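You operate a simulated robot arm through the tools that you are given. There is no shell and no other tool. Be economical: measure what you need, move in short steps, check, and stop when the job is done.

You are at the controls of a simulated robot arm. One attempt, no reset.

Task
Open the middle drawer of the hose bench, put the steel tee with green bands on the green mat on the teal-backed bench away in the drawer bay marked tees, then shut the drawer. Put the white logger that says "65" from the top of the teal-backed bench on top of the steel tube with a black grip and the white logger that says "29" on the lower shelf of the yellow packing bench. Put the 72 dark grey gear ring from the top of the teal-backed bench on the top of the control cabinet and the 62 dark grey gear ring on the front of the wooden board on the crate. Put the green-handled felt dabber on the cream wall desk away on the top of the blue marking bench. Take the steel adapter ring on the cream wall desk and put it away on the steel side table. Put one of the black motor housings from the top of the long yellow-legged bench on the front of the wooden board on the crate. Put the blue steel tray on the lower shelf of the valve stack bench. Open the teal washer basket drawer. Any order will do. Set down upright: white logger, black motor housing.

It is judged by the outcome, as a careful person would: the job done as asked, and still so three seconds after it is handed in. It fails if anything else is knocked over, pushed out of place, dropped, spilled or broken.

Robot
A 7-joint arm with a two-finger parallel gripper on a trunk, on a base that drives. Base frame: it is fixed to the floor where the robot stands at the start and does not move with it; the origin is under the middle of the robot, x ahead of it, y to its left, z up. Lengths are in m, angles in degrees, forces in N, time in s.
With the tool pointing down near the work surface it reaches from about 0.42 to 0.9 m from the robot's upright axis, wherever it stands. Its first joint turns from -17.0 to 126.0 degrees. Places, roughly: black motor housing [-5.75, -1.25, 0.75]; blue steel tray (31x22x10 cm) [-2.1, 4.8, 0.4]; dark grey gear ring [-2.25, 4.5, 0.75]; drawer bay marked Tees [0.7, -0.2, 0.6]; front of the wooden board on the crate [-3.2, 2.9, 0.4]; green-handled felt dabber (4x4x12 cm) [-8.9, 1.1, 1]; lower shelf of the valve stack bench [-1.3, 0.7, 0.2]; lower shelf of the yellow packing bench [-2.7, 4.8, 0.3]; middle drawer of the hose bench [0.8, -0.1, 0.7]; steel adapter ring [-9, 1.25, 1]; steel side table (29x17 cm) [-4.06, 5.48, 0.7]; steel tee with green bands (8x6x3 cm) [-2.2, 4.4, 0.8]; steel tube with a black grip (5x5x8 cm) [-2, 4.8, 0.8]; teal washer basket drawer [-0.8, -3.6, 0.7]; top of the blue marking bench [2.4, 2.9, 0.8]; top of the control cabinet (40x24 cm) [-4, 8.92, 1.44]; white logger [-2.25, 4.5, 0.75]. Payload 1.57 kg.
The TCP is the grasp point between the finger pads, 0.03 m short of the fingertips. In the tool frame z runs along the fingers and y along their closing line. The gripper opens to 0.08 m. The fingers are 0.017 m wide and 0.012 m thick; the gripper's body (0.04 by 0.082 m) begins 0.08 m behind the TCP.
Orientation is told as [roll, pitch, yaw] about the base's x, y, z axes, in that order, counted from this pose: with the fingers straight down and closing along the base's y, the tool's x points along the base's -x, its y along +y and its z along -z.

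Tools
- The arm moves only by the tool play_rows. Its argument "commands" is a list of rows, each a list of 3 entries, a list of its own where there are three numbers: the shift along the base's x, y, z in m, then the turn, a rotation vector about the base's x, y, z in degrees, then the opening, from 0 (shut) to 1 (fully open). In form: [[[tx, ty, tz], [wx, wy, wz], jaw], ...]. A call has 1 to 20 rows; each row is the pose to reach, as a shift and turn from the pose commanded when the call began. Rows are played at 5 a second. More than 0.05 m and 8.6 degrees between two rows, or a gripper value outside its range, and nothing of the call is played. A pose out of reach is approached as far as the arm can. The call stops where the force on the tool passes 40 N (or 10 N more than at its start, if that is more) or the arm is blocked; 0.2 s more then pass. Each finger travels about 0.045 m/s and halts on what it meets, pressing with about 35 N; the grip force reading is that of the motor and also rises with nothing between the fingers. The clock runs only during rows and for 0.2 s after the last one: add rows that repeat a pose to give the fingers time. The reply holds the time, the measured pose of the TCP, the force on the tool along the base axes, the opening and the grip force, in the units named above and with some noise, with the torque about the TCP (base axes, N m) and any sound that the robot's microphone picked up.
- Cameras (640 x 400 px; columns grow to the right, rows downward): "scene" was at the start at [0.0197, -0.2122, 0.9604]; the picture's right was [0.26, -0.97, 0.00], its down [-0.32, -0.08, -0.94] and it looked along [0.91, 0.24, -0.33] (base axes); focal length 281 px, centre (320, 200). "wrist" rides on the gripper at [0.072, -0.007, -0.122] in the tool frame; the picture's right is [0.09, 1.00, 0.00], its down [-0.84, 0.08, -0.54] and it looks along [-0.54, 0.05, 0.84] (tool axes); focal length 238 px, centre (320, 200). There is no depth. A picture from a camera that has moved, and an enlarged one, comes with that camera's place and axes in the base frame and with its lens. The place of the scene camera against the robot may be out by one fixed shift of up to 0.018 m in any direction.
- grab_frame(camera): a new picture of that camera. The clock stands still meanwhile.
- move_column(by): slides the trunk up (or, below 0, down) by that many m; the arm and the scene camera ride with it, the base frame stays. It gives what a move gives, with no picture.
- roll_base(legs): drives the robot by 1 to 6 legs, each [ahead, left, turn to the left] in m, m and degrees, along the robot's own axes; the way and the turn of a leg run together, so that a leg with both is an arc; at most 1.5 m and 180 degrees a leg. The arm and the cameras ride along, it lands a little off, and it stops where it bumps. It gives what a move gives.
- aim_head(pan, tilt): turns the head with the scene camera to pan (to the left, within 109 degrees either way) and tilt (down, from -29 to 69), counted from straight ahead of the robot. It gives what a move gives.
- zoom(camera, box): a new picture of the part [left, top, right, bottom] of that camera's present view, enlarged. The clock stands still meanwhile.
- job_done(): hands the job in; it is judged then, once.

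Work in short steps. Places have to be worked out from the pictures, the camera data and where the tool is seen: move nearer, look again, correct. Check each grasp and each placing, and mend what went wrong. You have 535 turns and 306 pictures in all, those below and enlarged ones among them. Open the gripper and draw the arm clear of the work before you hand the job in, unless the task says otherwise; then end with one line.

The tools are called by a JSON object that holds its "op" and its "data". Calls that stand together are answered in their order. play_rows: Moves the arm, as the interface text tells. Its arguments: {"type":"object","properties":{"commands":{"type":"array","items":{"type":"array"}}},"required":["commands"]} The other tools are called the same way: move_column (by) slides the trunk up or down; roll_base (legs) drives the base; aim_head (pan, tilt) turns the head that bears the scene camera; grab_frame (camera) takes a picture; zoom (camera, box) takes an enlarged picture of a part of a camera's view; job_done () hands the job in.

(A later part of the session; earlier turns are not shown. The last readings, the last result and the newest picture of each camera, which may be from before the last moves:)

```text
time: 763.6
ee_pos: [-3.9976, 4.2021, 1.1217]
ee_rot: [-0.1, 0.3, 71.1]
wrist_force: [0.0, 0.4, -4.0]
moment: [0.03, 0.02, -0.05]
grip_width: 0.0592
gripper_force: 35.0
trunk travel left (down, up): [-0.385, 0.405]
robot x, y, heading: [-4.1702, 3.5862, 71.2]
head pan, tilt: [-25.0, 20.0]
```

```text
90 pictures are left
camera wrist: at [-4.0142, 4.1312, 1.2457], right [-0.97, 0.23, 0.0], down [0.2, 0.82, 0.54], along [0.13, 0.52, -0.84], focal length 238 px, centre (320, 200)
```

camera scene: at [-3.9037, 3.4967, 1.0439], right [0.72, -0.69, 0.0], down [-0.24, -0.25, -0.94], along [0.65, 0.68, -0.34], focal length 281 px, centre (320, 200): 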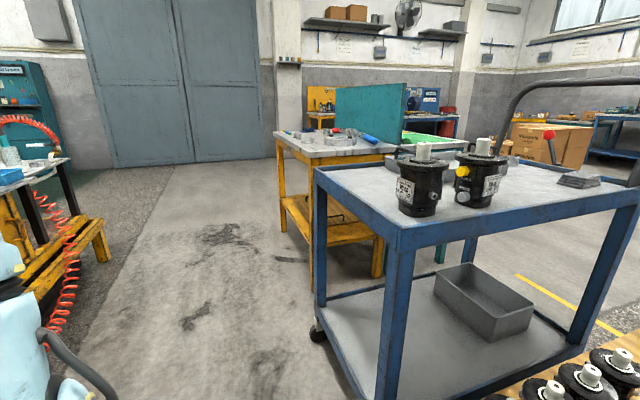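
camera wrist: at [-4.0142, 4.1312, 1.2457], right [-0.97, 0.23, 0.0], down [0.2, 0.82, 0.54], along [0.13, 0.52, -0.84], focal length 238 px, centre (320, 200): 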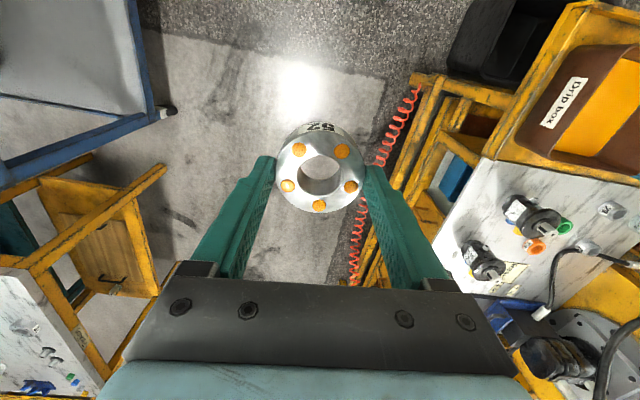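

I touched the crate's west end while turning. I'll reverse that turn, move north away from the crate, and then check the crate.

{"op": "roll_base", "data": {"legs": [[0, 0.05, -5], [0.6, 0.0, 0]]}}

{"op": "aim_head", "data": {"pan": -109, "tilt": 30}}

{"op": "grab_frame", "data": {"camera": "scene"}}

```text
time: 767.5
ee_pos: [-3.7458, 4.7521, 1.1223]
ee_rot: [-0.1, 0.4, 66.2]
wrist_force: [0.1, -0.2, -3.0]
moment: [-0.02, 0.02, -0.03]
grip_width: 0.0593
gripper_force: 34.6
trunk travel left (down, up): [-0.385, 0.405]
robot x, y, heading: [-3.9725, 4.155, 65.9]
head pan, tilt: [-25.0, 20.0]
```

```text
time: 769.1
ee_pos: [-3.7463, 4.7513, 1.1225]
ee_rot: [-0.1, 0.2, 66.2]
wrist_force: [-0.7, -0.4, -4.0]
moment: [-0.02, 0.02, 0.05]
grip_width: 0.0591
gripper_force: 34.7
trunk travel left (down, up): [-0.385, 0.405]
robot x, y, heading: [-3.9779, 4.1542, 66.0]
head pan, tilt: [-108.9, 30.0]
```

```text
89 pictures are left
camera scene: at [-3.7173, 3.9191, 1.0279], right [-0.68, -0.73, 0.0], down [-0.37, 0.34, -0.87], along [0.64, -0.59, -0.5], focal length 281 px, centre (320, 200)
```

scene: 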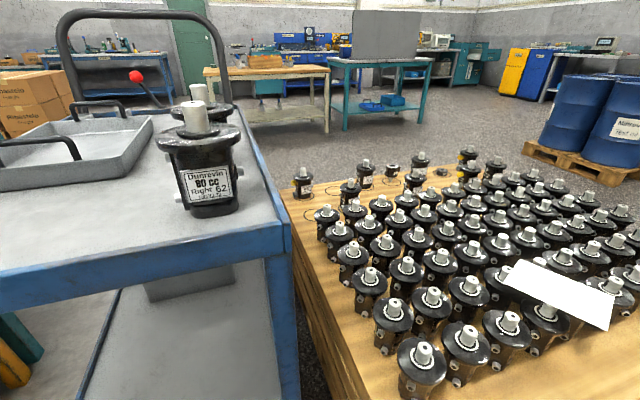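

{"op": "zoom", "data": {"camera": "scene", "box": [330, 130, 490, 220]}}

```text
4.00 times, centred on (410, 175) of scene
camera zoom: at [-3.7173, 3.9191, 1.0279], right [-0.68, -0.73, 0.0], down [-0.37, 0.34, -0.87], along [0.64, -0.59, -0.5], focal length 1124 px, centre (-40, 300)
```

zoom: 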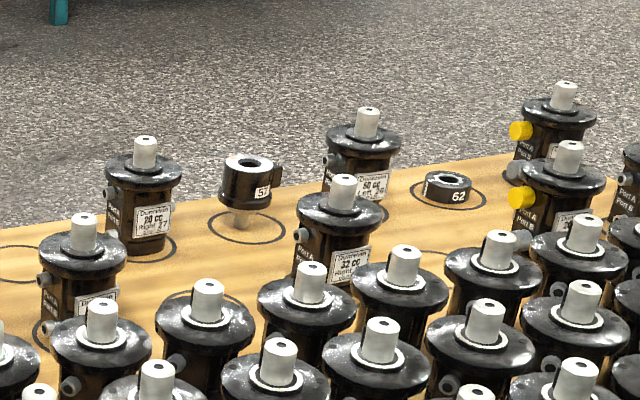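

Crate contents are undisturbed (housing upright, ring in place). Turning the base here is too tight, so I'll keep heading 66° and swing the arm itself to the left (16 steps, retracted radius, z 1.12).

{"op": "play_rows", "data": {"commands": [[[-0.0164, -0.0423, 0], [0, 0, 0], 0], [[-0.0327, -0.0842, 0], [0, 0, 0], 0], [[-0.0782, -0.0688, 0], [0, 0, 5], 0], [[-0.1248, -0.0575, 0], [0, 0, 10], 0], [[-0.1722, -0.0502, 0], [0, 0, 15], 0], [[-0.2201, -0.0471, 0], [0, 0, 20], 0], [[-0.2681, -0.0482, 0], [0, 0, 25], 0], [[-0.3157, -0.0535, 0], [0, 0, 30], 0], [[-0.3628, -0.0629, 0], [0, 0, 35], 0], [[-0.4089, -0.0763, 0], [0, 0, 40], 0], [[-0.4535, -0.0938, 0], [0, 0, 45], 0], [[-0.4966, -0.115, 0], [0, 0, 50], 0], [[-0.5376, -0.14, 0], [0, 0, 55], 0], [[-0.5762, -0.1684, 0], [0, 0, 60], 0], [[-0.6123, -0.2, 0], [0, 0, 65], 0], [[-0.6454, -0.2347, 0], [0, 0, 70], 0], [[-0.6754, -0.2722, 0], [0, 0, 75], 0], [[-0.7021, -0.3121, 0], [0, 0, 80], 0]]}}

{"op": "grab_frame", "data": {"camera": "wrist"}}

```text
time: 771.1
ee_pos: [-4.0165, 4.6827, 1.0902]
ee_rot: [1.4, 0.6, 96.4]
wrist_force: [-0.1, -0.4, -3.7]
moment: [0.02, -0.02, 0.03]
grip_width: 0.0594
gripper_force: 35.0
out of reach, approached as far as the arm can: row 6, 7, 8, 9
trunk travel left (down, up): [-0.385, 0.405]
robot x, y, heading: [-3.9701, 4.1595, 65.9]
head pan, tilt: [-108.9, 30.0]
stopped in row 9: the force on the tool passed its limit at 168 N (the readings are from after the stop); the commanded pose is now the measured one
```

```text
87 pictures are left
camera wrist: at [-3.9996, 4.6128, 1.2131], right [-0.98, -0.2, 0.03], down [-0.16, 0.83, 0.53], along [-0.13, 0.52, -0.84], focal length 238 px, centre (320, 200)
```

wrist: 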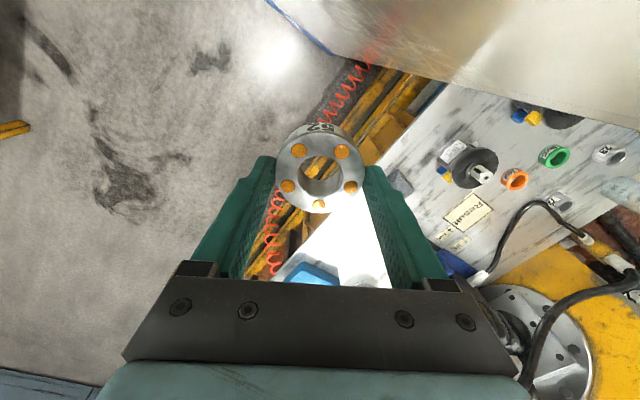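

That was a self-collision with my own trunk (too small a radius); nothing in the room is near there and the ring is still held. I'll extend outward to a larger radius first.

{"op": "play_rows", "data": {"commands": [[[-0.002, 0.035, 0.0], [0, 0, 0], 0], [[-0.005, 0.07, 0.01], [0, 0, 0], 0], [[-0.009, 0.11, 0.015], [0, 0, 0], 0], [[-0.011, 0.14, 0.015], [0, 0, 0], 0]]}}

{"op": "grab_frame", "data": {"camera": "wrist"}}

```text
time: 772.1
ee_pos: [-3.9914, 4.7532, 1.0612]
ee_rot: [0.7, 0.3, 97.3]
wrist_force: [-0.4, 0.0, -2.5]
moment: [0.0, 0.0, 0.03]
grip_width: 0.0594
gripper_force: 35.1
out of reach, approached as far as the arm can: row 1, 2, 3, 4
trunk travel left (down, up): [-0.385, 0.405]
robot x, y, heading: [-3.9741, 4.1546, 66.1]
head pan, tilt: [-108.9, 30.0]
```

```text
86 pictures are left
camera wrist: at [-3.974, 4.6835, 1.1837], right [-0.98, -0.22, 0.01], down [-0.18, 0.82, 0.54], along [-0.13, 0.52, -0.84], focal length 238 px, centre (320, 200)
```

wrist: 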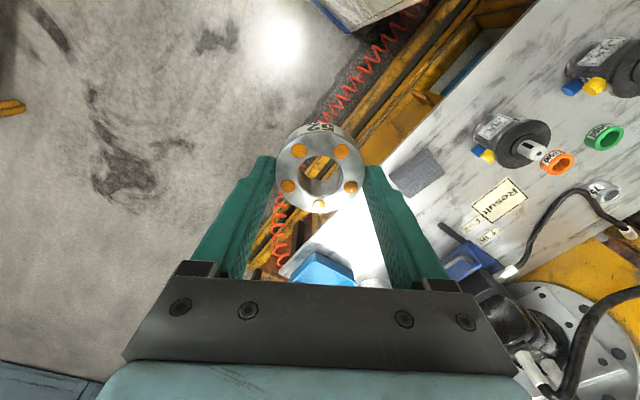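

The arm is near its upper reach limit here. I'll raise the trunk 0.25 m and lower the hand relative to it, giving the arm a more comfortable posture.

{"op": "move_column", "data": {"by": 0.25}}

{"op": "play_rows", "data": {"commands": [[[0, 0.02, -0.04], [0, 0, 0], 0], [[0, 0.03, -0.08], [0, 0, 0], 0], [[0, 0.04, -0.12], [0, 0, 0], 0], [[0, 0.05, -0.16], [0, 0, 0], 0], [[0, 0.06, -0.2], [0, 0, 0], 0]]}}

```text
time: 774.6
ee_pos: [-3.9904, 4.7533, 1.3108]
ee_rot: [0.8, 0.3, 97.1]
wrist_force: [0.5, -0.8, -3.7]
moment: [0.01, 0.04, 0.01]
grip_width: 0.0593
gripper_force: 35.1
trunk travel left (down, up): [-0.635, 0.155]
robot x, y, heading: [-3.9705, 4.1532, 66.2]
head pan, tilt: [-108.9, 30.0]
```

```text
time: 775.9
ee_pos: [-3.9898, 4.8148, 1.1106]
ee_rot: [0.8, 0.3, 97.2]
wrist_force: [-0.5, 0.2, -2.5]
moment: [0.04, 0.03, 0.04]
grip_width: 0.0595
gripper_force: 34.2
trunk travel left (down, up): [-0.635, 0.155]
robot x, y, heading: [-3.9717, 4.1535, 65.8]
head pan, tilt: [-108.9, 30.0]
```

Now swinging left in steps at radius 0.66 m.

{"op": "play_rows", "data": {"commands": [[[-0.0487, -0.0044, 0], [0, 0, 4.2], 0], [[-0.0966, -0.011, 0], [0, 0, 8.4], 0], [[-0.1439, -0.0212, 0], [0, 0, 12.6], 0], [[-0.1903, -0.0347, 0], [0, 0, 16.8], 0], [[-0.2356, -0.0517, 0], [0, 0, 21], 0], [[-0.2796, -0.0719, 0], [0, 0, 25.2], 0], [[-0.3219, -0.0952, 0], [0, 0, 29.4], 0]]}}

{"op": "grab_frame", "data": {"camera": "wrist"}}

```text
time: 777.5
ee_pos: [-4.098, 4.7108, 1.1358]
ee_rot: [0.8, 0.3, 123.0]
wrist_force: [-1.4, -1.3, -2.8]
moment: [0.05, -0.04, -0.02]
grip_width: 0.0594
gripper_force: 35.3
out of reach, approached as far as the arm can: row 2, 3, 4, 5, 6, 7
trunk travel left (down, up): [-0.635, 0.155]
robot x, y, heading: [-3.9717, 4.1569, 66.0]
head pan, tilt: [-108.9, 30.0]
```

```text
85 pictures are left
camera wrist: at [-4.0533, 4.6553, 1.2596], right [-0.79, -0.62, 0.01], down [-0.52, 0.67, 0.54], along [-0.34, 0.42, -0.84], focal length 238 px, centre (320, 200)
```

wrist: 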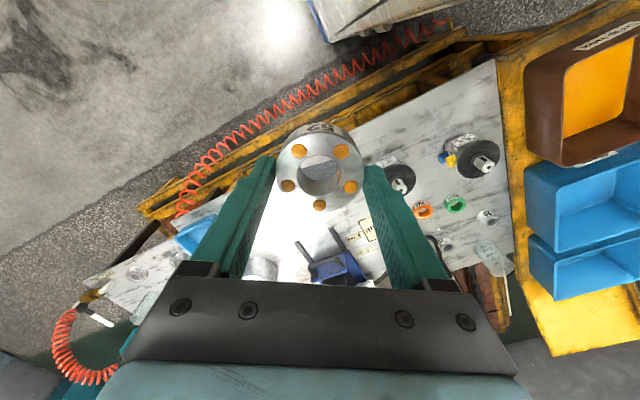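

The arm can't get farther left in this posture. Instead I'll bring it forward again, go to the open floor north of the benches, turn there to face the station, and strafe back along it with the hand held high.

{"op": "play_rows", "data": {"commands": [[[0.035, 0.012, 0.0], [0, 0, -6.3], 0], [[0.073, 0.02, 0.0], [0, 0, -12.6], 0], [[0.11, 0.028, 0.01], [0, 0, -19], 0], [[0.148, 0.033, 0.02], [0, 0, -25.3], 0], [[0.186, 0.036, 0.03], [0, 0, -31.7], 0], [[0.224, 0.037, 0.04], [0, 0, -38], 0], [[0.262, 0.036, 0.05], [0, 0, -44.3], 0], [[0.3, 0.033, 0.06], [0, 0, -50.7], 0], [[0.338, 0.029, 0.07], [0, 0, -57], 0]]}}

{"op": "roll_base", "data": {"legs": [[1.1, -0.1, 0], [1.2, -0.25, 0]]}}

{"op": "aim_head", "data": {"pan": 0, "tilt": 25}}

{"op": "grab_frame", "data": {"camera": "scene"}}

```text
time: 779.5
ee_pos: [-3.7598, 4.7455, 1.2037]
ee_rot: [0.8, 0.2, 65.7]
wrist_force: [-0.2, 0.6, -4.3]
moment: [0.0, -0.01, 0.01]
grip_width: 0.0592
gripper_force: 35.1
trunk travel left (down, up): [-0.635, 0.155]
robot x, y, heading: [-3.9714, 4.1546, 65.9]
head pan, tilt: [-108.9, 30.0]
```

```text
time: 790.9
ee_pos: [-2.53, 6.7076, 1.2034]
ee_rot: [0.8, 0.3, 66.5]
wrist_force: [-0.1, 0.4, -4.1]
moment: [-0.01, 0.01, -0.02]
grip_width: 0.0593
gripper_force: 34.8
trunk travel left (down, up): [-0.635, 0.155]
robot x, y, heading: [-2.7332, 6.1116, 66.8]
head pan, tilt: [-108.9, 30.0]
```

```text
time: 792.7
ee_pos: [-2.5311, 6.7062, 1.2029]
ee_rot: [0.8, 0.4, 66.5]
wrist_force: [-0.4, -0.8, -3.2]
moment: [-0.02, 0.0, -0.01]
grip_width: 0.0591
gripper_force: 35.1
trunk travel left (down, up): [-0.635, 0.155]
robot x, y, heading: [-2.7372, 6.1069, 66.6]
head pan, tilt: [0.0, 25.0]
```

```text
84 pictures are left
camera scene: at [-2.5075, 6.0261, 1.2858], right [0.92, -0.4, 0.0], down [-0.17, -0.39, -0.91], along [0.36, 0.83, -0.42], focal length 281 px, centre (320, 200)
```

scene: 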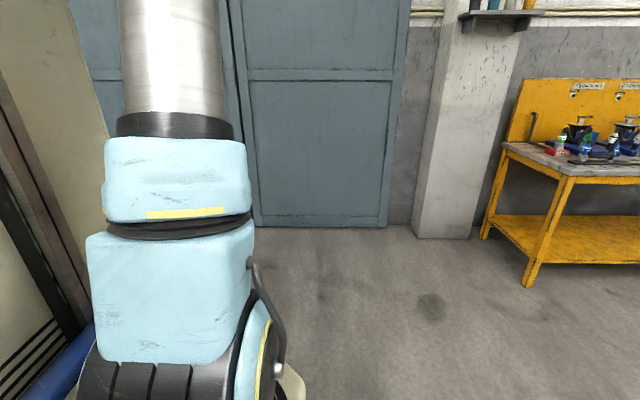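

Open floor here. Turning left to face the station (heading 156°) and moving ahead 0.3 m.

{"op": "roll_base", "data": {"legs": [[0, 0, 89.5], [0.3, 0, 0]]}}

{"op": "grab_frame", "data": {"camera": "wrist"}}

{"op": "aim_head", "data": {"pan": 0, "tilt": 30}}

{"op": "grab_frame", "data": {"camera": "scene"}}

```text
time: 798.5
ee_pos: [-3.599, 6.4499, 1.2037]
ee_rot: [0.9, 0.3, 155.6]
wrist_force: [0.1, -0.2, -3.5]
moment: [0.02, -0.02, 0.01]
grip_width: 0.059
gripper_force: 34.8
trunk travel left (down, up): [-0.635, 0.155]
robot x, y, heading: [-3.0081, 6.2397, 155.6]
head pan, tilt: [0.0, 25.0]
```

```text
83 pictures are left
camera wrist: at [-3.5317, 6.4269, 1.3266], right [-0.33, -0.94, 0.01], down [-0.79, 0.28, 0.54], along [-0.51, 0.17, -0.84], focal length 238 px, centre (320, 200)
```

wrist: 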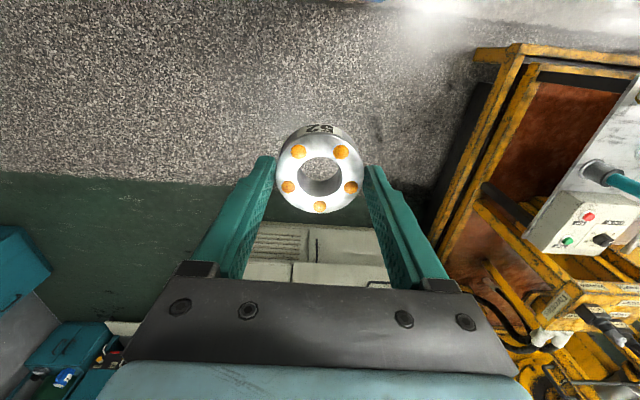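

```text
time: 799.2
ee_pos: [-3.6, 6.45, 1.2025]
ee_rot: [0.8, 0.3, 155.6]
wrist_force: [0.1, 0.3, -3.2]
moment: [0.01, 0.02, 0.0]
grip_width: 0.0594
gripper_force: 34.7
trunk travel left (down, up): [-0.635, 0.155]
robot x, y, heading: [-3.0106, 6.2348, 155.5]
head pan, tilt: [0.0, 30.0]
```

```text
82 pictures are left
camera scene: at [-2.9146, 6.4439, 1.2779], right [0.41, 0.91, 0.0], down [0.46, -0.2, -0.87], along [-0.79, 0.36, -0.5], focal length 281 px, centre (320, 200)
```

scene: 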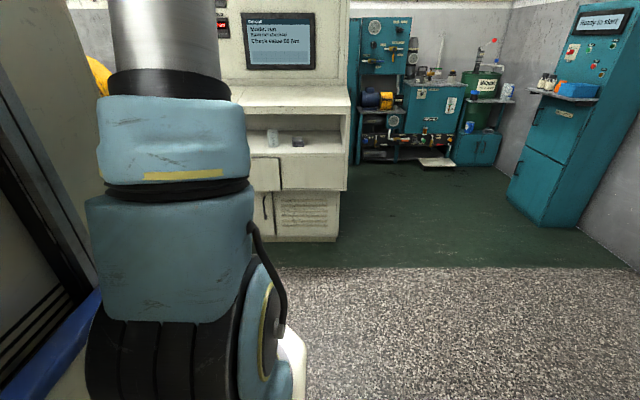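

Strafing left 0.7 m along the station, then looking.

{"op": "roll_base", "data": {"legs": [[0, 0.7, 0.3]]}}

{"op": "grab_frame", "data": {"camera": "wrist"}}

```text
time: 803.1
ee_pos: [-3.8884, 5.802, 1.2031]
ee_rot: [0.9, 0.3, 155.9]
wrist_force: [0.2, 0.5, -4.5]
moment: [-0.01, -0.01, 0.01]
grip_width: 0.0592
gripper_force: 34.9
trunk travel left (down, up): [-0.635, 0.155]
robot x, y, heading: [-3.2951, 5.5905, 156.0]
head pan, tilt: [0.0, 30.0]
```

```text
81 pictures are left
camera wrist: at [-3.8211, 5.7796, 1.3265], right [-0.32, -0.95, 0.01], down [-0.79, 0.28, 0.54], along [-0.51, 0.16, -0.84], focal length 238 px, centre (320, 200)
```

wrist: 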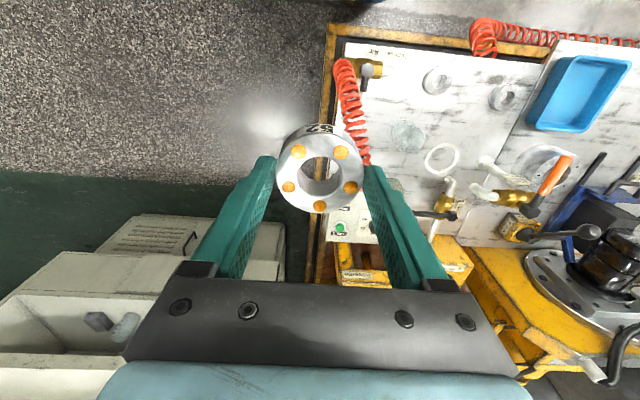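

Free spot T ≈ [-4.075, 5.475] between the existing rings and the white circle. Strafing left 0.37 m with the hand high.

{"op": "roll_base", "data": {"legs": [[0, 0.37, 0]]}}

{"op": "grab_frame", "data": {"camera": "wrist"}}

```text
time: 805.4
ee_pos: [-4.0396, 5.4626, 1.2023]
ee_rot: [0.7, 0.3, 155.9]
wrist_force: [-0.3, 1.4, -3.3]
moment: [0.02, 0.0, 0.0]
grip_width: 0.0594
gripper_force: 34.9
trunk travel left (down, up): [-0.635, 0.155]
robot x, y, heading: [-3.4466, 5.2514, 156.1]
head pan, tilt: [0.0, 30.0]
```

```text
80 pictures are left
camera wrist: at [-3.972, 5.4398, 1.3265], right [-0.32, -0.95, 0.01], down [-0.8, 0.28, 0.54], along [-0.51, 0.16, -0.84], focal length 238 px, centre (320, 200)
```

wrist: 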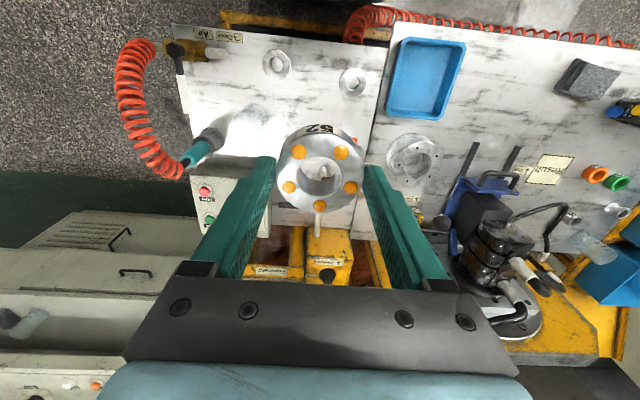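

The spot is clear between the two rings. Moving over it and descending to z≈0.87 first.

{"op": "play_rows", "data": {"commands": [[[-0.015, 0.01, -0.03], [0, 0, 0], 0], [[-0.031, 0.021, -0.06], [0, 0, 0], 0], [[-0.031, 0.021, -0.105], [0, 0, 0], 0], [[-0.031, 0.021, -0.15], [0, 0, 0], 0], [[-0.031, 0.021, -0.195], [0, 0, 0], 0], [[-0.031, 0.021, -0.24], [0, 0, 0], 0], [[-0.031, 0.021, -0.285], [0, 0, 0], 0], [[-0.031, 0.021, -0.33], [0, 0, 0], 0]]}}

{"op": "grab_frame", "data": {"camera": "wrist"}}

```text
time: 807.2
ee_pos: [-4.07, 5.4823, 0.8739]
ee_rot: [0.8, 0.2, 155.9]
wrist_force: [0.6, 0.2, -2.9]
moment: [0.01, -0.01, -0.02]
grip_width: 0.0593
gripper_force: 35.5
trunk travel left (down, up): [-0.635, 0.155]
robot x, y, heading: [-3.447, 5.2532, 156.1]
head pan, tilt: [0.0, 30.0]
```

```text
79 pictures are left
camera wrist: at [-4.002, 5.4603, 0.997], right [-0.32, -0.95, 0.01], down [-0.79, 0.28, 0.54], along [-0.51, 0.16, -0.84], focal length 238 px, centre (320, 200)
```

wrist: 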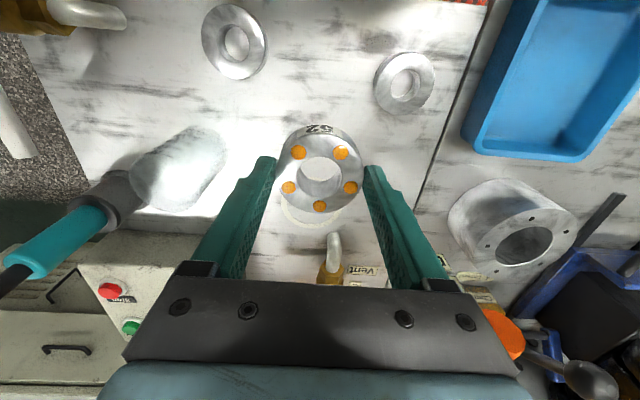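

Clear. Descending further.

{"op": "play_rows", "data": {"commands": [[[0, 0, -0.03], [0, 0, 0], 0], [[0, 0, -0.06], [0, 0, 0], 0], [[0, 0, -0.085], [0, 0, 0], 0]]}}

{"op": "play_rows", "data": {"commands": [[[0, 0, -0.007], [0, 0, 0], 0], [[0, 0, -0.014], [0, 0, 0], 0]]}}

{"op": "play_rows", "data": {"commands": [[[0, 0, -0.005], [0, 0, 0], 0], [[0, 0, -0.01], [0, 0, 0], 0]]}}

```text
time: 808.0
ee_pos: [-4.0714, 5.4827, 0.7895]
ee_rot: [0.8, 0.3, 156.0]
wrist_force: [0.5, -0.3, -3.1]
moment: [0.02, 0.01, -0.04]
grip_width: 0.0594
gripper_force: 35.4
trunk travel left (down, up): [-0.635, 0.155]
robot x, y, heading: [-3.4475, 5.2532, 156.4]
head pan, tilt: [0.0, 30.0]
```

```text
time: 808.6
ee_pos: [-4.0711, 5.4826, 0.7747]
ee_rot: [0.8, 0.2, 155.9]
wrist_force: [-0.4, -0.3, -3.8]
moment: [-0.02, 0.02, 0.0]
grip_width: 0.0593
gripper_force: 35.1
trunk travel left (down, up): [-0.635, 0.155]
robot x, y, heading: [-3.4478, 5.2526, 156.1]
head pan, tilt: [0.0, 30.0]
```

```text
time: 809.2
ee_pos: [-4.0692, 5.4835, 0.7639]
ee_rot: [0.8, 0.3, 156.0]
wrist_force: [-0.2, -0.1, -3.9]
moment: [0.05, 0.01, 0.0]
grip_width: 0.0594
gripper_force: 35.0
trunk travel left (down, up): [-0.635, 0.155]
robot x, y, heading: [-3.4472, 5.2498, 156.0]
head pan, tilt: [0.0, 30.0]
```

{"op": "play_rows", "data": {"commands": [[[0, 0, -0.004], [0, 0, 0], 0], [[0, 0, -0.008], [0, 0, 0], 0]]}}

{"op": "play_rows", "data": {"commands": [[[0, 0, -0.003], [0, 0, 0], 0], [[0, 0, -0.006], [0, 0, 0], 0]]}}

{"op": "grab_frame", "data": {"camera": "wrist"}}

```text
time: 809.8
ee_pos: [-4.0712, 5.4831, 0.7559]
ee_rot: [0.8, 0.3, 155.9]
wrist_force: [0.4, 0.6, -3.0]
moment: [0.01, -0.05, -0.01]
grip_width: 0.0592
gripper_force: 34.5
trunk travel left (down, up): [-0.635, 0.155]
robot x, y, heading: [-3.448, 5.2532, 156.2]
head pan, tilt: [0.0, 30.0]
```

```text
time: 810.4
ee_pos: [-4.0709, 5.4837, 0.7497]
ee_rot: [0.7, 0.3, 156.0]
wrist_force: [0.3, -0.5, -3.1]
moment: [-0.02, 0.03, -0.02]
grip_width: 0.0594
gripper_force: 35.0
trunk travel left (down, up): [-0.635, 0.155]
robot x, y, heading: [-3.4505, 5.2519, 155.9]
head pan, tilt: [0.0, 30.0]
```

```text
78 pictures are left
camera wrist: at [-4.0031, 5.4607, 0.8735], right [-0.32, -0.95, 0.01], down [-0.8, 0.28, 0.54], along [-0.51, 0.16, -0.84], focal length 238 px, centre (320, 200)
```

wrist: 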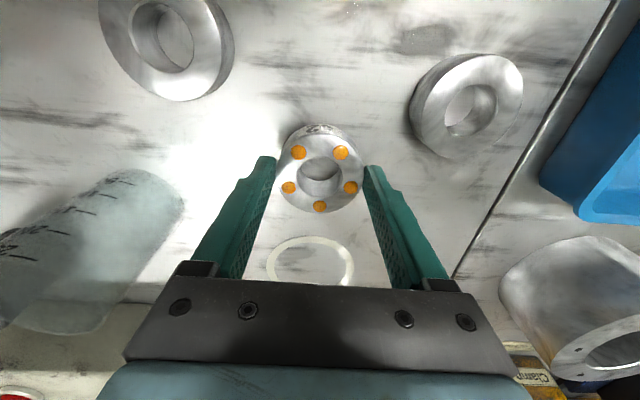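

{"op": "play_rows", "data": {"commands": [[[0, 0, -0.004], [0, 0, 0], 0], [[0, 0, -0.008], [0, 0, 0], 0]]}}

{"op": "play_rows", "data": {"commands": [[[0, 0, -0.003], [0, 0, 0], 0], [[0, 0, -0.006], [0, 0, 0], 0]]}}

{"op": "play_rows", "data": {"commands": [[[0, 0, -0.003], [0, 0, 0], 0], [[0, 0, -0.005], [0, 0, 0], 0]]}}

```text
time: 811.0
ee_pos: [-4.0715, 5.4826, 0.7429]
ee_rot: [0.7, 0.2, 156.0]
wrist_force: [5.6, -0.9, 16.6]
moment: [0.5, -0.27, -0.12]
grip_width: 0.0592
gripper_force: 34.9
trunk travel left (down, up): [-0.635, 0.155]
robot x, y, heading: [-3.4499, 5.2486, 155.9]
head pan, tilt: [0.0, 30.0]
```

```text
time: 811.6
ee_pos: [-4.0719, 5.4842, 0.7374]
ee_rot: [0.9, 0.0, 155.9]
wrist_force: [1.3, 0.8, 28.2]
moment: [0.52, -0.19, -0.2]
grip_width: 0.0596
gripper_force: 35.5
trunk travel left (down, up): [-0.635, 0.155]
robot x, y, heading: [-3.4476, 5.2542, 156.2]
head pan, tilt: [0.0, 30.0]
```

```text
time: 812.2
ee_pos: [-4.0714, 5.4839, 0.7313]
ee_rot: [0.8, 0.2, 155.9]
wrist_force: [-1.9, 1.0, 25.4]
moment: [0.64, -0.21, -0.08]
grip_width: 0.0591
gripper_force: 34.5
trunk travel left (down, up): [-0.635, 0.155]
robot x, y, heading: [-3.4487, 5.2545, 156.1]
head pan, tilt: [0.0, 30.0]
```

Contact. Releasing and rising.

{"op": "play_rows", "data": {"commands": [[[0, 0, 0.003], [0, 0, 0], 0], [[0, 0, 0.003], [0, 0, 0], 0.8], [[0, 0, 0.003], [0, 0, 0], 0.9], [[0, 0, 0.003], [0, 0, 0], 0.9], [[0, 0, 0.003], [0, 0, 0], 0.9], [[0, 0, 0.03], [0, 0, 0], 0.9], [[0, 0, 0.07], [0, 0, 0], 0.9], [[0, 0, 0.11], [0, 0, 0], 0.9], [[0, 0, 0.15], [0, 0, 0], 0.9], [[0, 0, 0.195], [0, 0, 0], 0.9], [[0, 0, 0.24], [0, 0, 0], 0.9], [[0, 0, 0.28], [0, 0, 0], 0.9], [[0, 0, 0.32], [0, 0, 0], 0.9]]}}

{"op": "grab_frame", "data": {"camera": "wrist"}}

```text
time: 815.0
ee_pos: [-4.0711, 5.4825, 1.0498]
ee_rot: [0.7, 0.4, 155.8]
wrist_force: [0.0, 0.4, 0.1]
moment: [0.01, -0.07, 0.01]
grip_width: 0.072
gripper_force: 0.0
trunk travel left (down, up): [-0.635, 0.155]
robot x, y, heading: [-3.4473, 5.2515, 156.0]
head pan, tilt: [0.0, 30.0]
```

```text
77 pictures are left
camera wrist: at [-4.0029, 5.4604, 1.1744], right [-0.32, -0.95, 0.01], down [-0.8, 0.28, 0.54], along [-0.51, 0.16, -0.84], focal length 238 px, centre (320, 200)
```

wrist: 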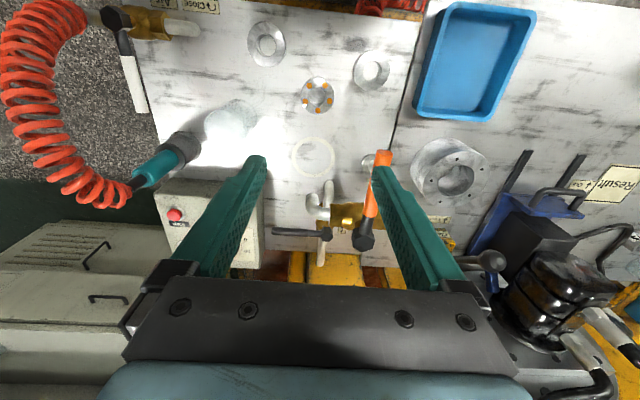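

Ring 52 sits on the side table. Now for the dabber: raise the hand, strafe back north, turn south, and return to the wall desk.

{"op": "play_rows", "data": {"commands": [[[0.01, 0, 0.045], [0, 0, 0], 0.6], [[0.02, 0, 0.09], [0, 0, 0], 0.6], [[0.03, 0, 0.135], [0, 0, 0], 0.6], [[0.04, 0, 0.16], [0, 0, 0], 0.6]]}}

{"op": "roll_base", "data": {"legs": [[0, -1.1, 0], [0, 0, 90], [1.2, 0, 0]]}}

```text
time: 816.0
ee_pos: [-4.0307, 5.4827, 1.2119]
ee_rot: [0.7, 0.4, 155.9]
wrist_force: [0.3, 0.8, -0.5]
moment: [-0.03, -0.03, 0.01]
grip_width: 0.0481
gripper_force: 0.1
trunk travel left (down, up): [-0.635, 0.155]
robot x, y, heading: [-3.4464, 5.2549, 156.3]
head pan, tilt: [0.0, 30.0]
```

```text
time: 831.1
ee_pos: [-3.7111, 4.5835, 1.2112]
ee_rot: [0.8, 0.3, -113.9]
wrist_force: [-0.4, 0.0, 0.2]
moment: [-0.01, 0.0, -0.01]
grip_width: 0.0481
gripper_force: 0.2
trunk travel left (down, up): [-0.635, 0.155]
robot x, y, heading: [-3.4868, 5.172, -113.6]
head pan, tilt: [0.0, 30.0]
```

{"op": "roll_base", "data": {"legs": [[1.2, -0.14, -0.4], [1.4, 0, 0], [1.4, 0, 0], [1.3, 0, 0], [0.5, 0, 0]]}}

```text
time: 859.2
ee_pos: [-6.2581, -0.6518, 1.2118]
ee_rot: [0.7, 0.3, -114.8]
wrist_force: [0.5, -0.3, 0.4]
moment: [0.0, 0.02, -0.01]
grip_width: 0.048
gripper_force: 0.0
trunk travel left (down, up): [-0.635, 0.155]
robot x, y, heading: [-6.0199, -0.0689, -114.5]
head pan, tilt: [0.0, 30.0]
```

Turning west and driving to the desk.

{"op": "roll_base", "data": {"legs": [[0, 0, -89.5], [1.2, 0.05, 0], [1.1, 0.05, 0]]}}

{"op": "grab_frame", "data": {"camera": "wrist"}}

```text
time: 874.3
ee_pos: [-8.7173, 1.0561, 1.2112]
ee_rot: [0.9, 0.3, 154.4]
wrist_force: [-0.1, 0.1, 0.8]
moment: [0.02, 0.0, 0.02]
grip_width: 0.0482
gripper_force: 0.0
trunk travel left (down, up): [-0.635, 0.155]
robot x, y, heading: [-8.1356, 0.8037, 154.4]
head pan, tilt: [0.0, 30.0]
```

```text
76 pictures are left
camera wrist: at [-8.6505, 1.031, 1.3347], right [-0.35, -0.94, 0.01], down [-0.79, 0.3, 0.54], along [-0.51, 0.18, -0.84], focal length 238 px, centre (320, 200)
```

wrist: 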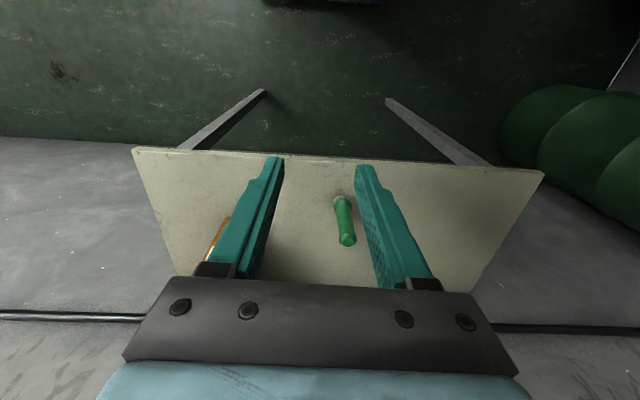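

Dabber at [-8.895, 1.076], top z≈1.07. Moving above it.

{"op": "play_rows", "data": {"commands": [[[-0.045, 0.005, 0], [0, 0, 0], 0.8], [[-0.09, 0.01, -0.01], [0, 0, 0], 0.8], [[-0.135, 0.015, -0.03], [0, 0, 0], 0.8], [[-0.178, 0.02, -0.05], [0, 0, 0], 0.8]]}}

{"op": "grab_frame", "data": {"camera": "wrist"}}

```text
time: 875.3
ee_pos: [-8.8949, 1.0774, 1.1614]
ee_rot: [0.7, 0.1, 154.2]
wrist_force: [1.1, 0.2, 1.4]
moment: [-0.01, 0.07, 0.01]
grip_width: 0.0641
gripper_force: 0.1
trunk travel left (down, up): [-0.635, 0.155]
robot x, y, heading: [-8.1441, 0.8088, 154.4]
head pan, tilt: [0.0, 30.0]
```

```text
75 pictures are left
camera wrist: at [-8.8271, 1.0517, 1.2844], right [-0.35, -0.94, 0.01], down [-0.79, 0.3, 0.54], along [-0.51, 0.18, -0.84], focal length 238 px, centre (320, 200)
```

wrist: 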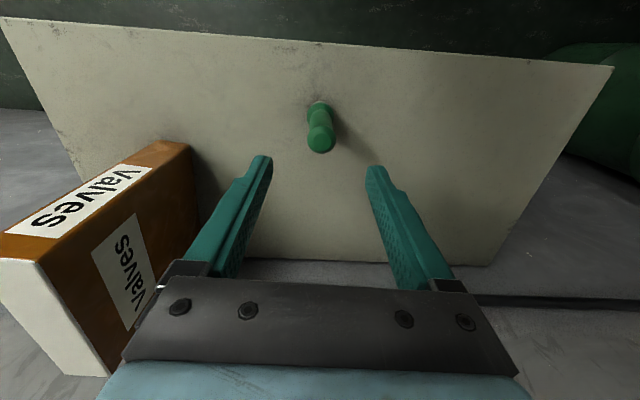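

Centred. Descending and gripping the handle.

{"op": "play_rows", "data": {"commands": [[[-0.003, -0.003, -0.04], [0, 0, 0], 0.8], [[-0.003, -0.003, -0.08], [0, 0, 0], 0.8], [[-0.003, -0.003, -0.12], [0, 0, 0], 0.8], [[-0.003, -0.003, -0.12], [0, 0, 0], 0], [[-0.003, -0.003, -0.12], [0, 0, 0], 0], [[-0.003, -0.003, -0.12], [0, 0, 0], 0], [[-0.003, -0.003, -0.12], [0, 0, 0], 0]]}}

{"op": "grab_frame", "data": {"camera": "wrist"}}

```text
time: 876.9
ee_pos: [-8.8993, 1.0722, 1.0404]
ee_rot: [0.9, 0.3, 154.3]
wrist_force: [0.1, -0.5, 0.1]
moment: [-0.08, 0.02, -0.02]
grip_width: 0.0256
gripper_force: 29.0
trunk travel left (down, up): [-0.635, 0.155]
robot x, y, heading: [-8.1415, 0.8099, 154.7]
head pan, tilt: [0.0, 30.0]
```

```text
74 pictures are left
camera wrist: at [-8.8317, 1.0483, 1.1646], right [-0.35, -0.94, 0.01], down [-0.79, 0.3, 0.54], along [-0.51, 0.18, -0.84], focal length 238 px, centre (320, 200)
```

wrist: 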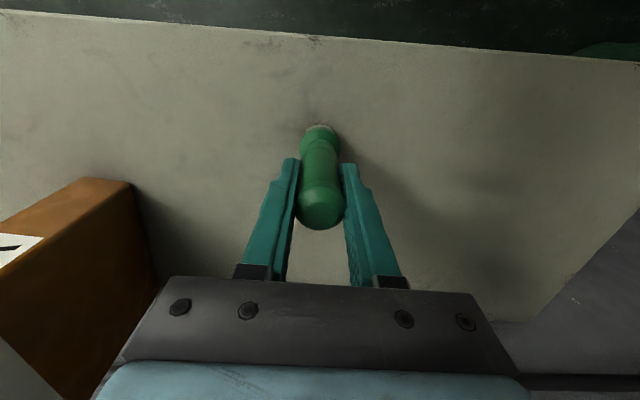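

Gripped (25.6 mm). Lifting and withdrawing.

{"op": "play_rows", "data": {"commands": [[[0, 0, 0.03], [0, 0, 0], 0], [[0, 0, 0.07], [0, 0, 0], 0], [[0.03, -0.012, 0.1], [0, 0, 0], 0], [[0.07, -0.03, 0.12], [0, 0, 0], 0], [[0.11, -0.05, 0.14], [0, 0, 0], 0], [[0.15, -0.065, 0.15], [0, 0, 0], 0]]}}

{"op": "grab_frame", "data": {"camera": "wrist"}}

{"op": "roll_base", "data": {"legs": [[-1.25, 0, 0.7], [-1.25, 0, 0], [-1.3, 0, 0]]}}

```text
time: 878.3
ee_pos: [-8.7476, 1.0074, 1.1907]
ee_rot: [0.6, 0.4, 154.3]
wrist_force: [-0.7, 0.1, -1.6]
moment: [-0.04, -0.06, -0.03]
grip_width: 0.0255
gripper_force: 35.0
trunk travel left (down, up): [-0.635, 0.155]
robot x, y, heading: [-8.1412, 0.8075, 154.5]
head pan, tilt: [0.0, 30.0]
```

```text
73 pictures are left
camera wrist: at [-8.6805, 0.9831, 1.3139], right [-0.35, -0.94, 0.01], down [-0.79, 0.3, 0.54], along [-0.51, 0.18, -0.84], focal length 238 px, centre (320, 200)
```

wrist: 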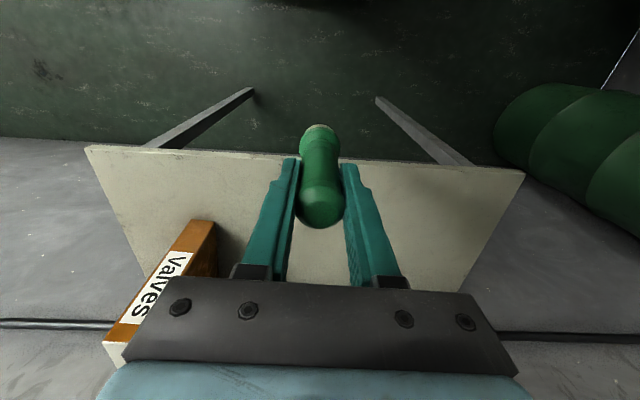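

```text
time: 896.6
ee_pos: [-5.3173, -0.5974, 1.1907]
ee_rot: [0.8, 0.3, 155.4]
wrist_force: [0.3, 0.8, -1.1]
moment: [0.03, 0.0, 0.02]
grip_width: 0.0252
gripper_force: 34.9
trunk travel left (down, up): [-0.635, 0.155]
robot x, y, heading: [-4.7047, -0.7829, 155.8]
head pan, tilt: [0.0, 30.0]
```

Dabber in hand. Next to the blue marking bench in the east: back east 1.55 m, strafe right, turn north.

{"op": "roll_base", "data": {"legs": [[-1.5, 0, 0], [-0.1, -0.5, 0], [0, 0, -90]]}}

{"op": "aim_head", "data": {"pan": 0, "tilt": 20}}

{"op": "grab_frame", "data": {"camera": "scene"}}

```text
time: 910.4
ee_pos: [-2.8534, -0.388, 1.1912]
ee_rot: [0.9, 0.3, 65.3]
wrist_force: [0.1, 0.9, -1.4]
moment: [-0.02, 0.04, -0.01]
grip_width: 0.0251
gripper_force: 34.9
trunk travel left (down, up): [-0.635, 0.155]
robot x, y, heading: [-3.0439, -0.9956, 65.4]
head pan, tilt: [0.0, 30.0]
```

```text
time: 911.1
ee_pos: [-2.8532, -0.3885, 1.191]
ee_rot: [0.7, 0.2, 65.3]
wrist_force: [-0.6, 0.1, -1.1]
moment: [0.02, -0.02, 0.04]
grip_width: 0.0255
gripper_force: 35.3
trunk travel left (down, up): [-0.635, 0.155]
robot x, y, heading: [-3.0442, -0.9983, 65.4]
head pan, tilt: [0.0, 20.0]
```

```text
72 pictures are left
camera scene: at [-2.8182, -1.0872, 1.2939], right [0.91, -0.42, 0.0], down [-0.14, -0.31, -0.94], along [0.39, 0.85, -0.34], focal length 281 px, centre (320, 200)
```

scene: 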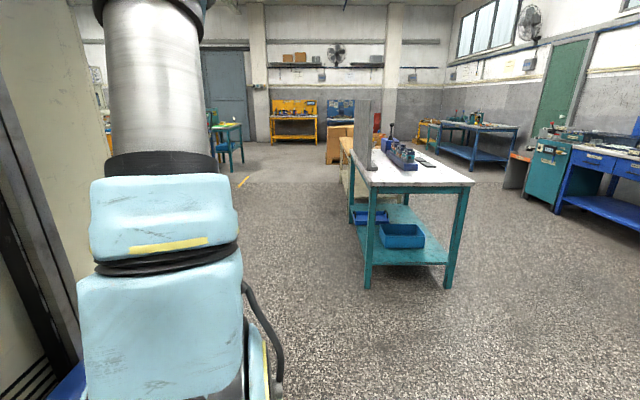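

The corridor right of the valve bench leads to a blue bench by the far wall. Let me zoom in on it.

{"op": "zoom", "data": {"camera": "scene", "box": [400, 90, 640, 240]}}

```text
2.67 times, centred on (520, 165) of scene
camera zoom: at [-2.8182, -1.0872, 1.2939], right [0.91, -0.42, 0.0], down [-0.14, -0.31, -0.94], along [0.39, 0.85, -0.34], focal length 749 px, centre (-213, 293)
```

zoom: 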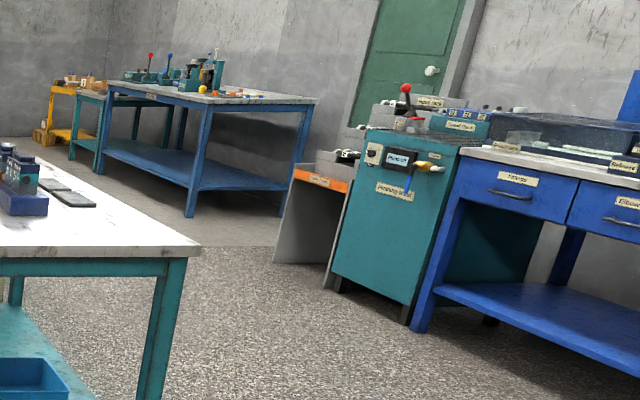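

Path clear: strafe right ~2.15 m, then north along the corridor.

{"op": "roll_base", "data": {"legs": [[0, -1.1, 0.6], [0, -1.05, 0], [1.5, 0, 0], [1.5, 0, 0]]}}

{"op": "grab_frame", "data": {"camera": "scene"}}

```text
time: 935.6
ee_pos: [0.3171, 1.4471, 1.1912]
ee_rot: [0.8, 0.3, 64.9]
wrist_force: [0.8, 0.0, -1.1]
moment: [0.02, -0.01, 0.0]
grip_width: 0.0249
gripper_force: 35.2
trunk travel left (down, up): [-0.635, 0.155]
robot x, y, heading: [0.1235, 0.8387, 65.4]
head pan, tilt: [0.0, 20.0]
```

```text
70 pictures are left
camera scene: at [0.3496, 0.7475, 1.2939], right [0.91, -0.42, 0.0], down [-0.14, -0.31, -0.94], along [0.39, 0.85, -0.34], focal length 281 px, centre (320, 200)
```

scene: 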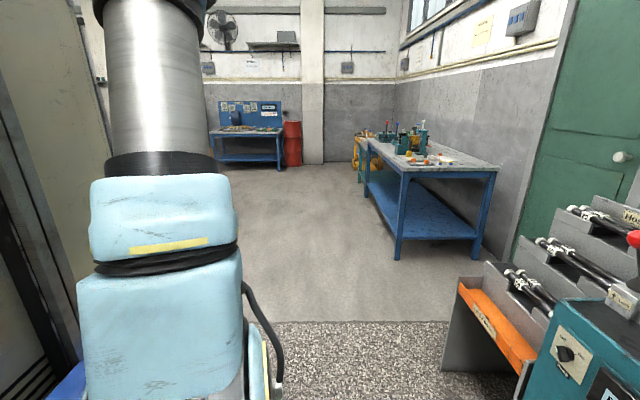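

{"op": "zoom", "data": {"camera": "scene", "box": [340, 100, 520, 200]}}

```text
3.56 times, centred on (430, 150) of scene
camera zoom: at [0.3496, 0.7475, 1.2939], right [0.91, -0.42, 0.0], down [-0.14, -0.31, -0.94], along [0.39, 0.85, -0.34], focal length 999 px, centre (-71, 378)
```

zoom: 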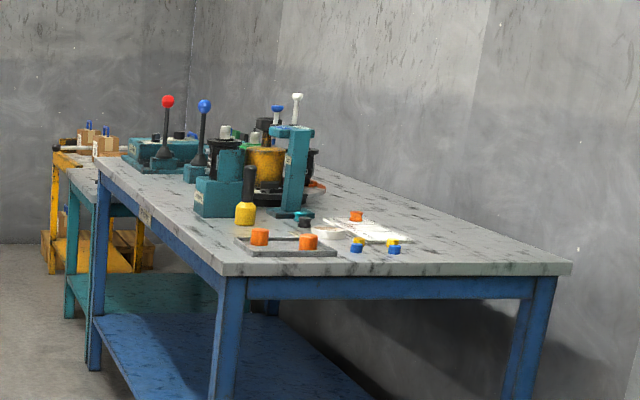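

The west strip of the bench top near [1.97, 2.63] is free (left of the plate with orange parts). I'll advance 1.4 m, shift right, turn to face east, then strafe left to it.

{"op": "roll_base", "data": {"legs": [[1.4, -0.25, 0.6], [0, 0, -90], [0, 0.6, 0]]}}

{"op": "aim_head", "data": {"pan": 0, "tilt": 25}}

{"op": "grab_frame", "data": {"camera": "scene"}}

{"op": "grab_frame", "data": {"camera": "wrist"}}

```text
time: 949.5
ee_pos: [1.7949, 2.3966, 1.1905]
ee_rot: [0.7, 0.2, -23.3]
wrist_force: [0.2, 0.1, -0.6]
moment: [0.01, -0.02, 0.02]
grip_width: 0.025
gripper_force: 35.1
trunk travel left (down, up): [-0.635, 0.155]
robot x, y, heading: [1.1827, 2.5708, -23.2]
head pan, tilt: [0.0, 20.0]
```

```text
time: 950.2
ee_pos: [1.7962, 2.3951, 1.1903]
ee_rot: [0.7, 0.4, -23.2]
wrist_force: [0.8, -0.4, -0.3]
moment: [0.02, 0.0, -0.03]
grip_width: 0.0249
gripper_force: 34.9
trunk travel left (down, up): [-0.635, 0.155]
robot x, y, heading: [1.1825, 2.5714, -23.0]
head pan, tilt: [0.0, 25.0]
```

```text
68 pictures are left
camera scene: at [1.1128, 2.3476, 1.2859], right [-0.39, -0.92, 0.0], down [-0.39, 0.17, -0.91], along [0.83, -0.36, -0.42], focal length 281 px, centre (320, 200)
```

scene: 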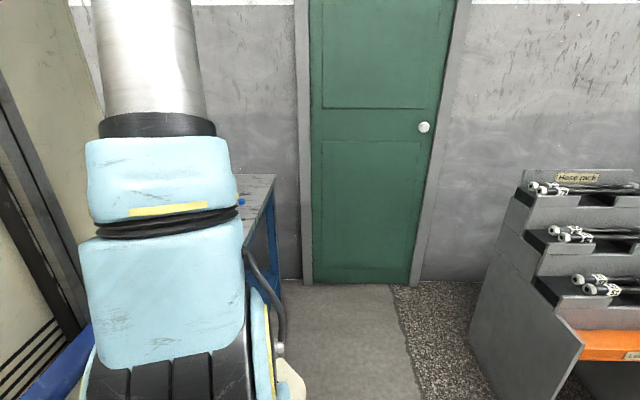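

```text
67 pictures are left
camera wrist: at [1.7272, 2.4164, 1.3144], right [0.31, 0.95, 0.01], down [0.8, -0.27, 0.54], along [0.52, -0.16, -0.84], focal length 238 px, centre (320, 200)
```

wrist: 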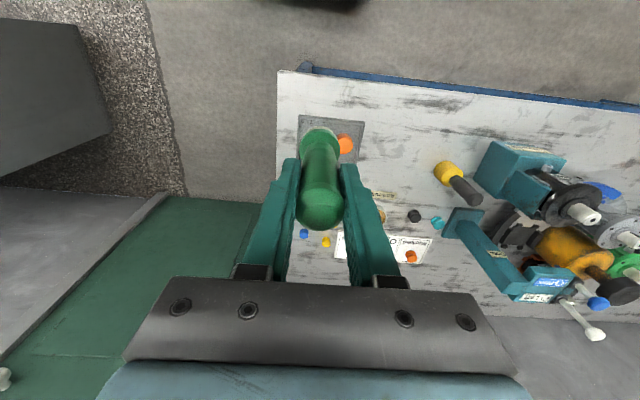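

A free patch between the plate and a yellow bottle: S≈[1.955, 2.555]. Strafing left 0.21 m, then lowering there.

{"op": "roll_base", "data": {"legs": [[0, 0.21, -0.8]]}}

{"op": "grab_frame", "data": {"camera": "wrist"}}

```text
time: 951.8
ee_pos: [1.8779, 2.5807, 1.1921]
ee_rot: [0.7, 0.3, -24.2]
wrist_force: [-0.3, 0.2, -1.5]
moment: [-0.02, 0.02, 0.0]
grip_width: 0.0249
gripper_force: 34.9
trunk travel left (down, up): [-0.635, 0.155]
robot x, y, heading: [1.2659, 2.7571, -24.0]
head pan, tilt: [0.0, 25.0]
```

```text
66 pictures are left
camera wrist: at [1.8088, 2.6015, 1.3144], right [0.32, 0.95, 0.01], down [0.8, -0.28, 0.54], along [0.51, -0.16, -0.84], focal length 238 px, centre (320, 200)
```

wrist: 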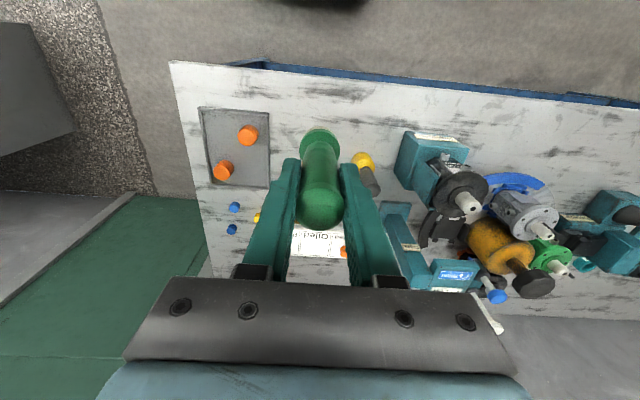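

Free between plate edge and bottle; target [1.942, 2.553]. Moving over and descending.

{"op": "play_rows", "data": {"commands": [[[0.032, -0.014, -0.03], [0, 0, 0], 0], [[0.064, -0.028, -0.06], [0, 0, 0], 0], [[0.064, -0.028, -0.105], [0, 0, 0], 0], [[0.064, -0.028, -0.15], [0, 0, 0], 0], [[0.064, -0.028, -0.195], [0, 0, 0], 0], [[0.064, -0.028, -0.235], [0, 0, 0], 0], [[0.064, -0.028, -0.265], [0, 0, 0], 0]]}}

{"op": "grab_frame", "data": {"camera": "wrist"}}

```text
time: 953.4
ee_pos: [1.9402, 2.5513, 0.9267]
ee_rot: [0.7, 0.4, -24.1]
wrist_force: [-0.5, 0.6, -1.8]
moment: [-0.01, 0.02, 0.0]
grip_width: 0.025
gripper_force: 35.0
trunk travel left (down, up): [-0.635, 0.155]
robot x, y, heading: [1.2654, 2.7624, -23.7]
head pan, tilt: [0.0, 25.0]
```

```text
65 pictures are left
camera wrist: at [1.8717, 2.5733, 1.0493], right [0.32, 0.95, 0.01], down [0.8, -0.28, 0.54], along [0.51, -0.16, -0.84], focal length 238 px, centre (320, 200)
```

wrist: 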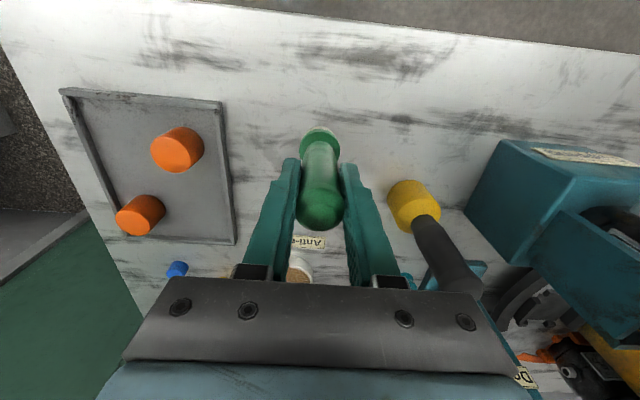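

Clear around. Lowering in steps to contact.

{"op": "play_rows", "data": {"commands": [[[0, 0, -0.01], [0, 0, 0], 0], [[0, 0, -0.02], [0, 0, 0], 0]]}}

{"op": "play_rows", "data": {"commands": [[[0, 0, -0.007], [0, 0, 0], 0], [[0, 0, -0.014], [0, 0, 0], 0]]}}

{"op": "play_rows", "data": {"commands": [[[0, 0, -0.005], [0, 0, 0], 0], [[0, 0, -0.01], [0, 0, 0], 0]]}}

```text
time: 954.0
ee_pos: [1.9412, 2.5519, 0.9064]
ee_rot: [0.8, 0.3, -24.0]
wrist_force: [0.2, 0.6, -0.6]
moment: [0.03, -0.03, 0.02]
grip_width: 0.0251
gripper_force: 35.2
trunk travel left (down, up): [-0.635, 0.155]
robot x, y, heading: [1.2704, 2.7623, -24.2]
head pan, tilt: [0.0, 25.0]
```

```text
time: 954.6
ee_pos: [1.941, 2.5531, 0.8924]
ee_rot: [0.9, 0.2, -24.1]
wrist_force: [-0.9, -0.1, 4.1]
moment: [-0.09, 0.12, -0.04]
grip_width: 0.0252
gripper_force: 35.2
trunk travel left (down, up): [-0.635, 0.155]
robot x, y, heading: [1.2649, 2.7682, -24.1]
head pan, tilt: [0.0, 25.0]
```

```text
time: 955.2
ee_pos: [1.9412, 2.5528, 0.8845]
ee_rot: [0.8, -0.1, -24.2]
wrist_force: [1.2, -1.3, 30.2]
moment: [-0.57, 0.06, 0.0]
grip_width: 0.0246
gripper_force: 35.1
trunk travel left (down, up): [-0.635, 0.155]
robot x, y, heading: [1.2676, 2.764, -23.7]
head pan, tilt: [0.0, 25.0]
```

Contact. Unload and open a little to check it stands.

{"op": "play_rows", "data": {"commands": [[[0, 0, 0.004], [0, 0, 0], 0], [[0, 0, 0.004], [0, 0, 0], 0.3], [[0, 0, 0.004], [0, 0, 0], 0.38], [[0, 0, 0.004], [0, 0, 0], 0.38], [[0, 0, 0.004], [0, 0, 0], 0.38], [[0, 0, 0.004], [0, 0, 0], 0.38]]}}

{"op": "grab_frame", "data": {"camera": "wrist"}}

```text
time: 956.6
ee_pos: [1.9414, 2.5522, 0.8862]
ee_rot: [0.7, 0.3, -24.1]
wrist_force: [0.3, -0.2, 0.6]
moment: [-0.04, -0.03, 0.02]
grip_width: 0.0304
gripper_force: 0.1
trunk travel left (down, up): [-0.635, 0.155]
robot x, y, heading: [1.2687, 2.7609, -24.0]
head pan, tilt: [0.0, 25.0]
```

```text
64 pictures are left
camera wrist: at [1.8725, 2.5734, 1.0092], right [0.32, 0.95, 0.01], down [0.8, -0.28, 0.54], along [0.51, -0.16, -0.84], focal length 238 px, centre (320, 200)
```

wrist: 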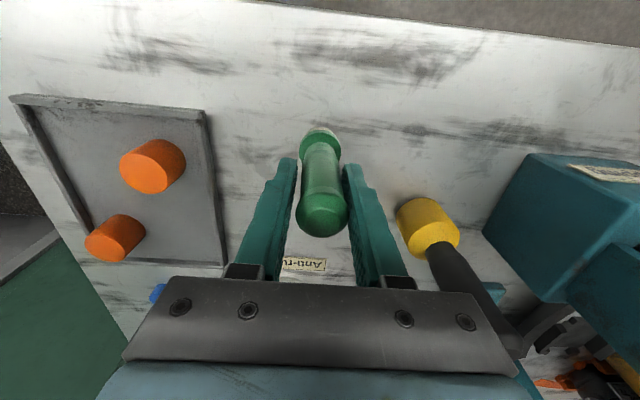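

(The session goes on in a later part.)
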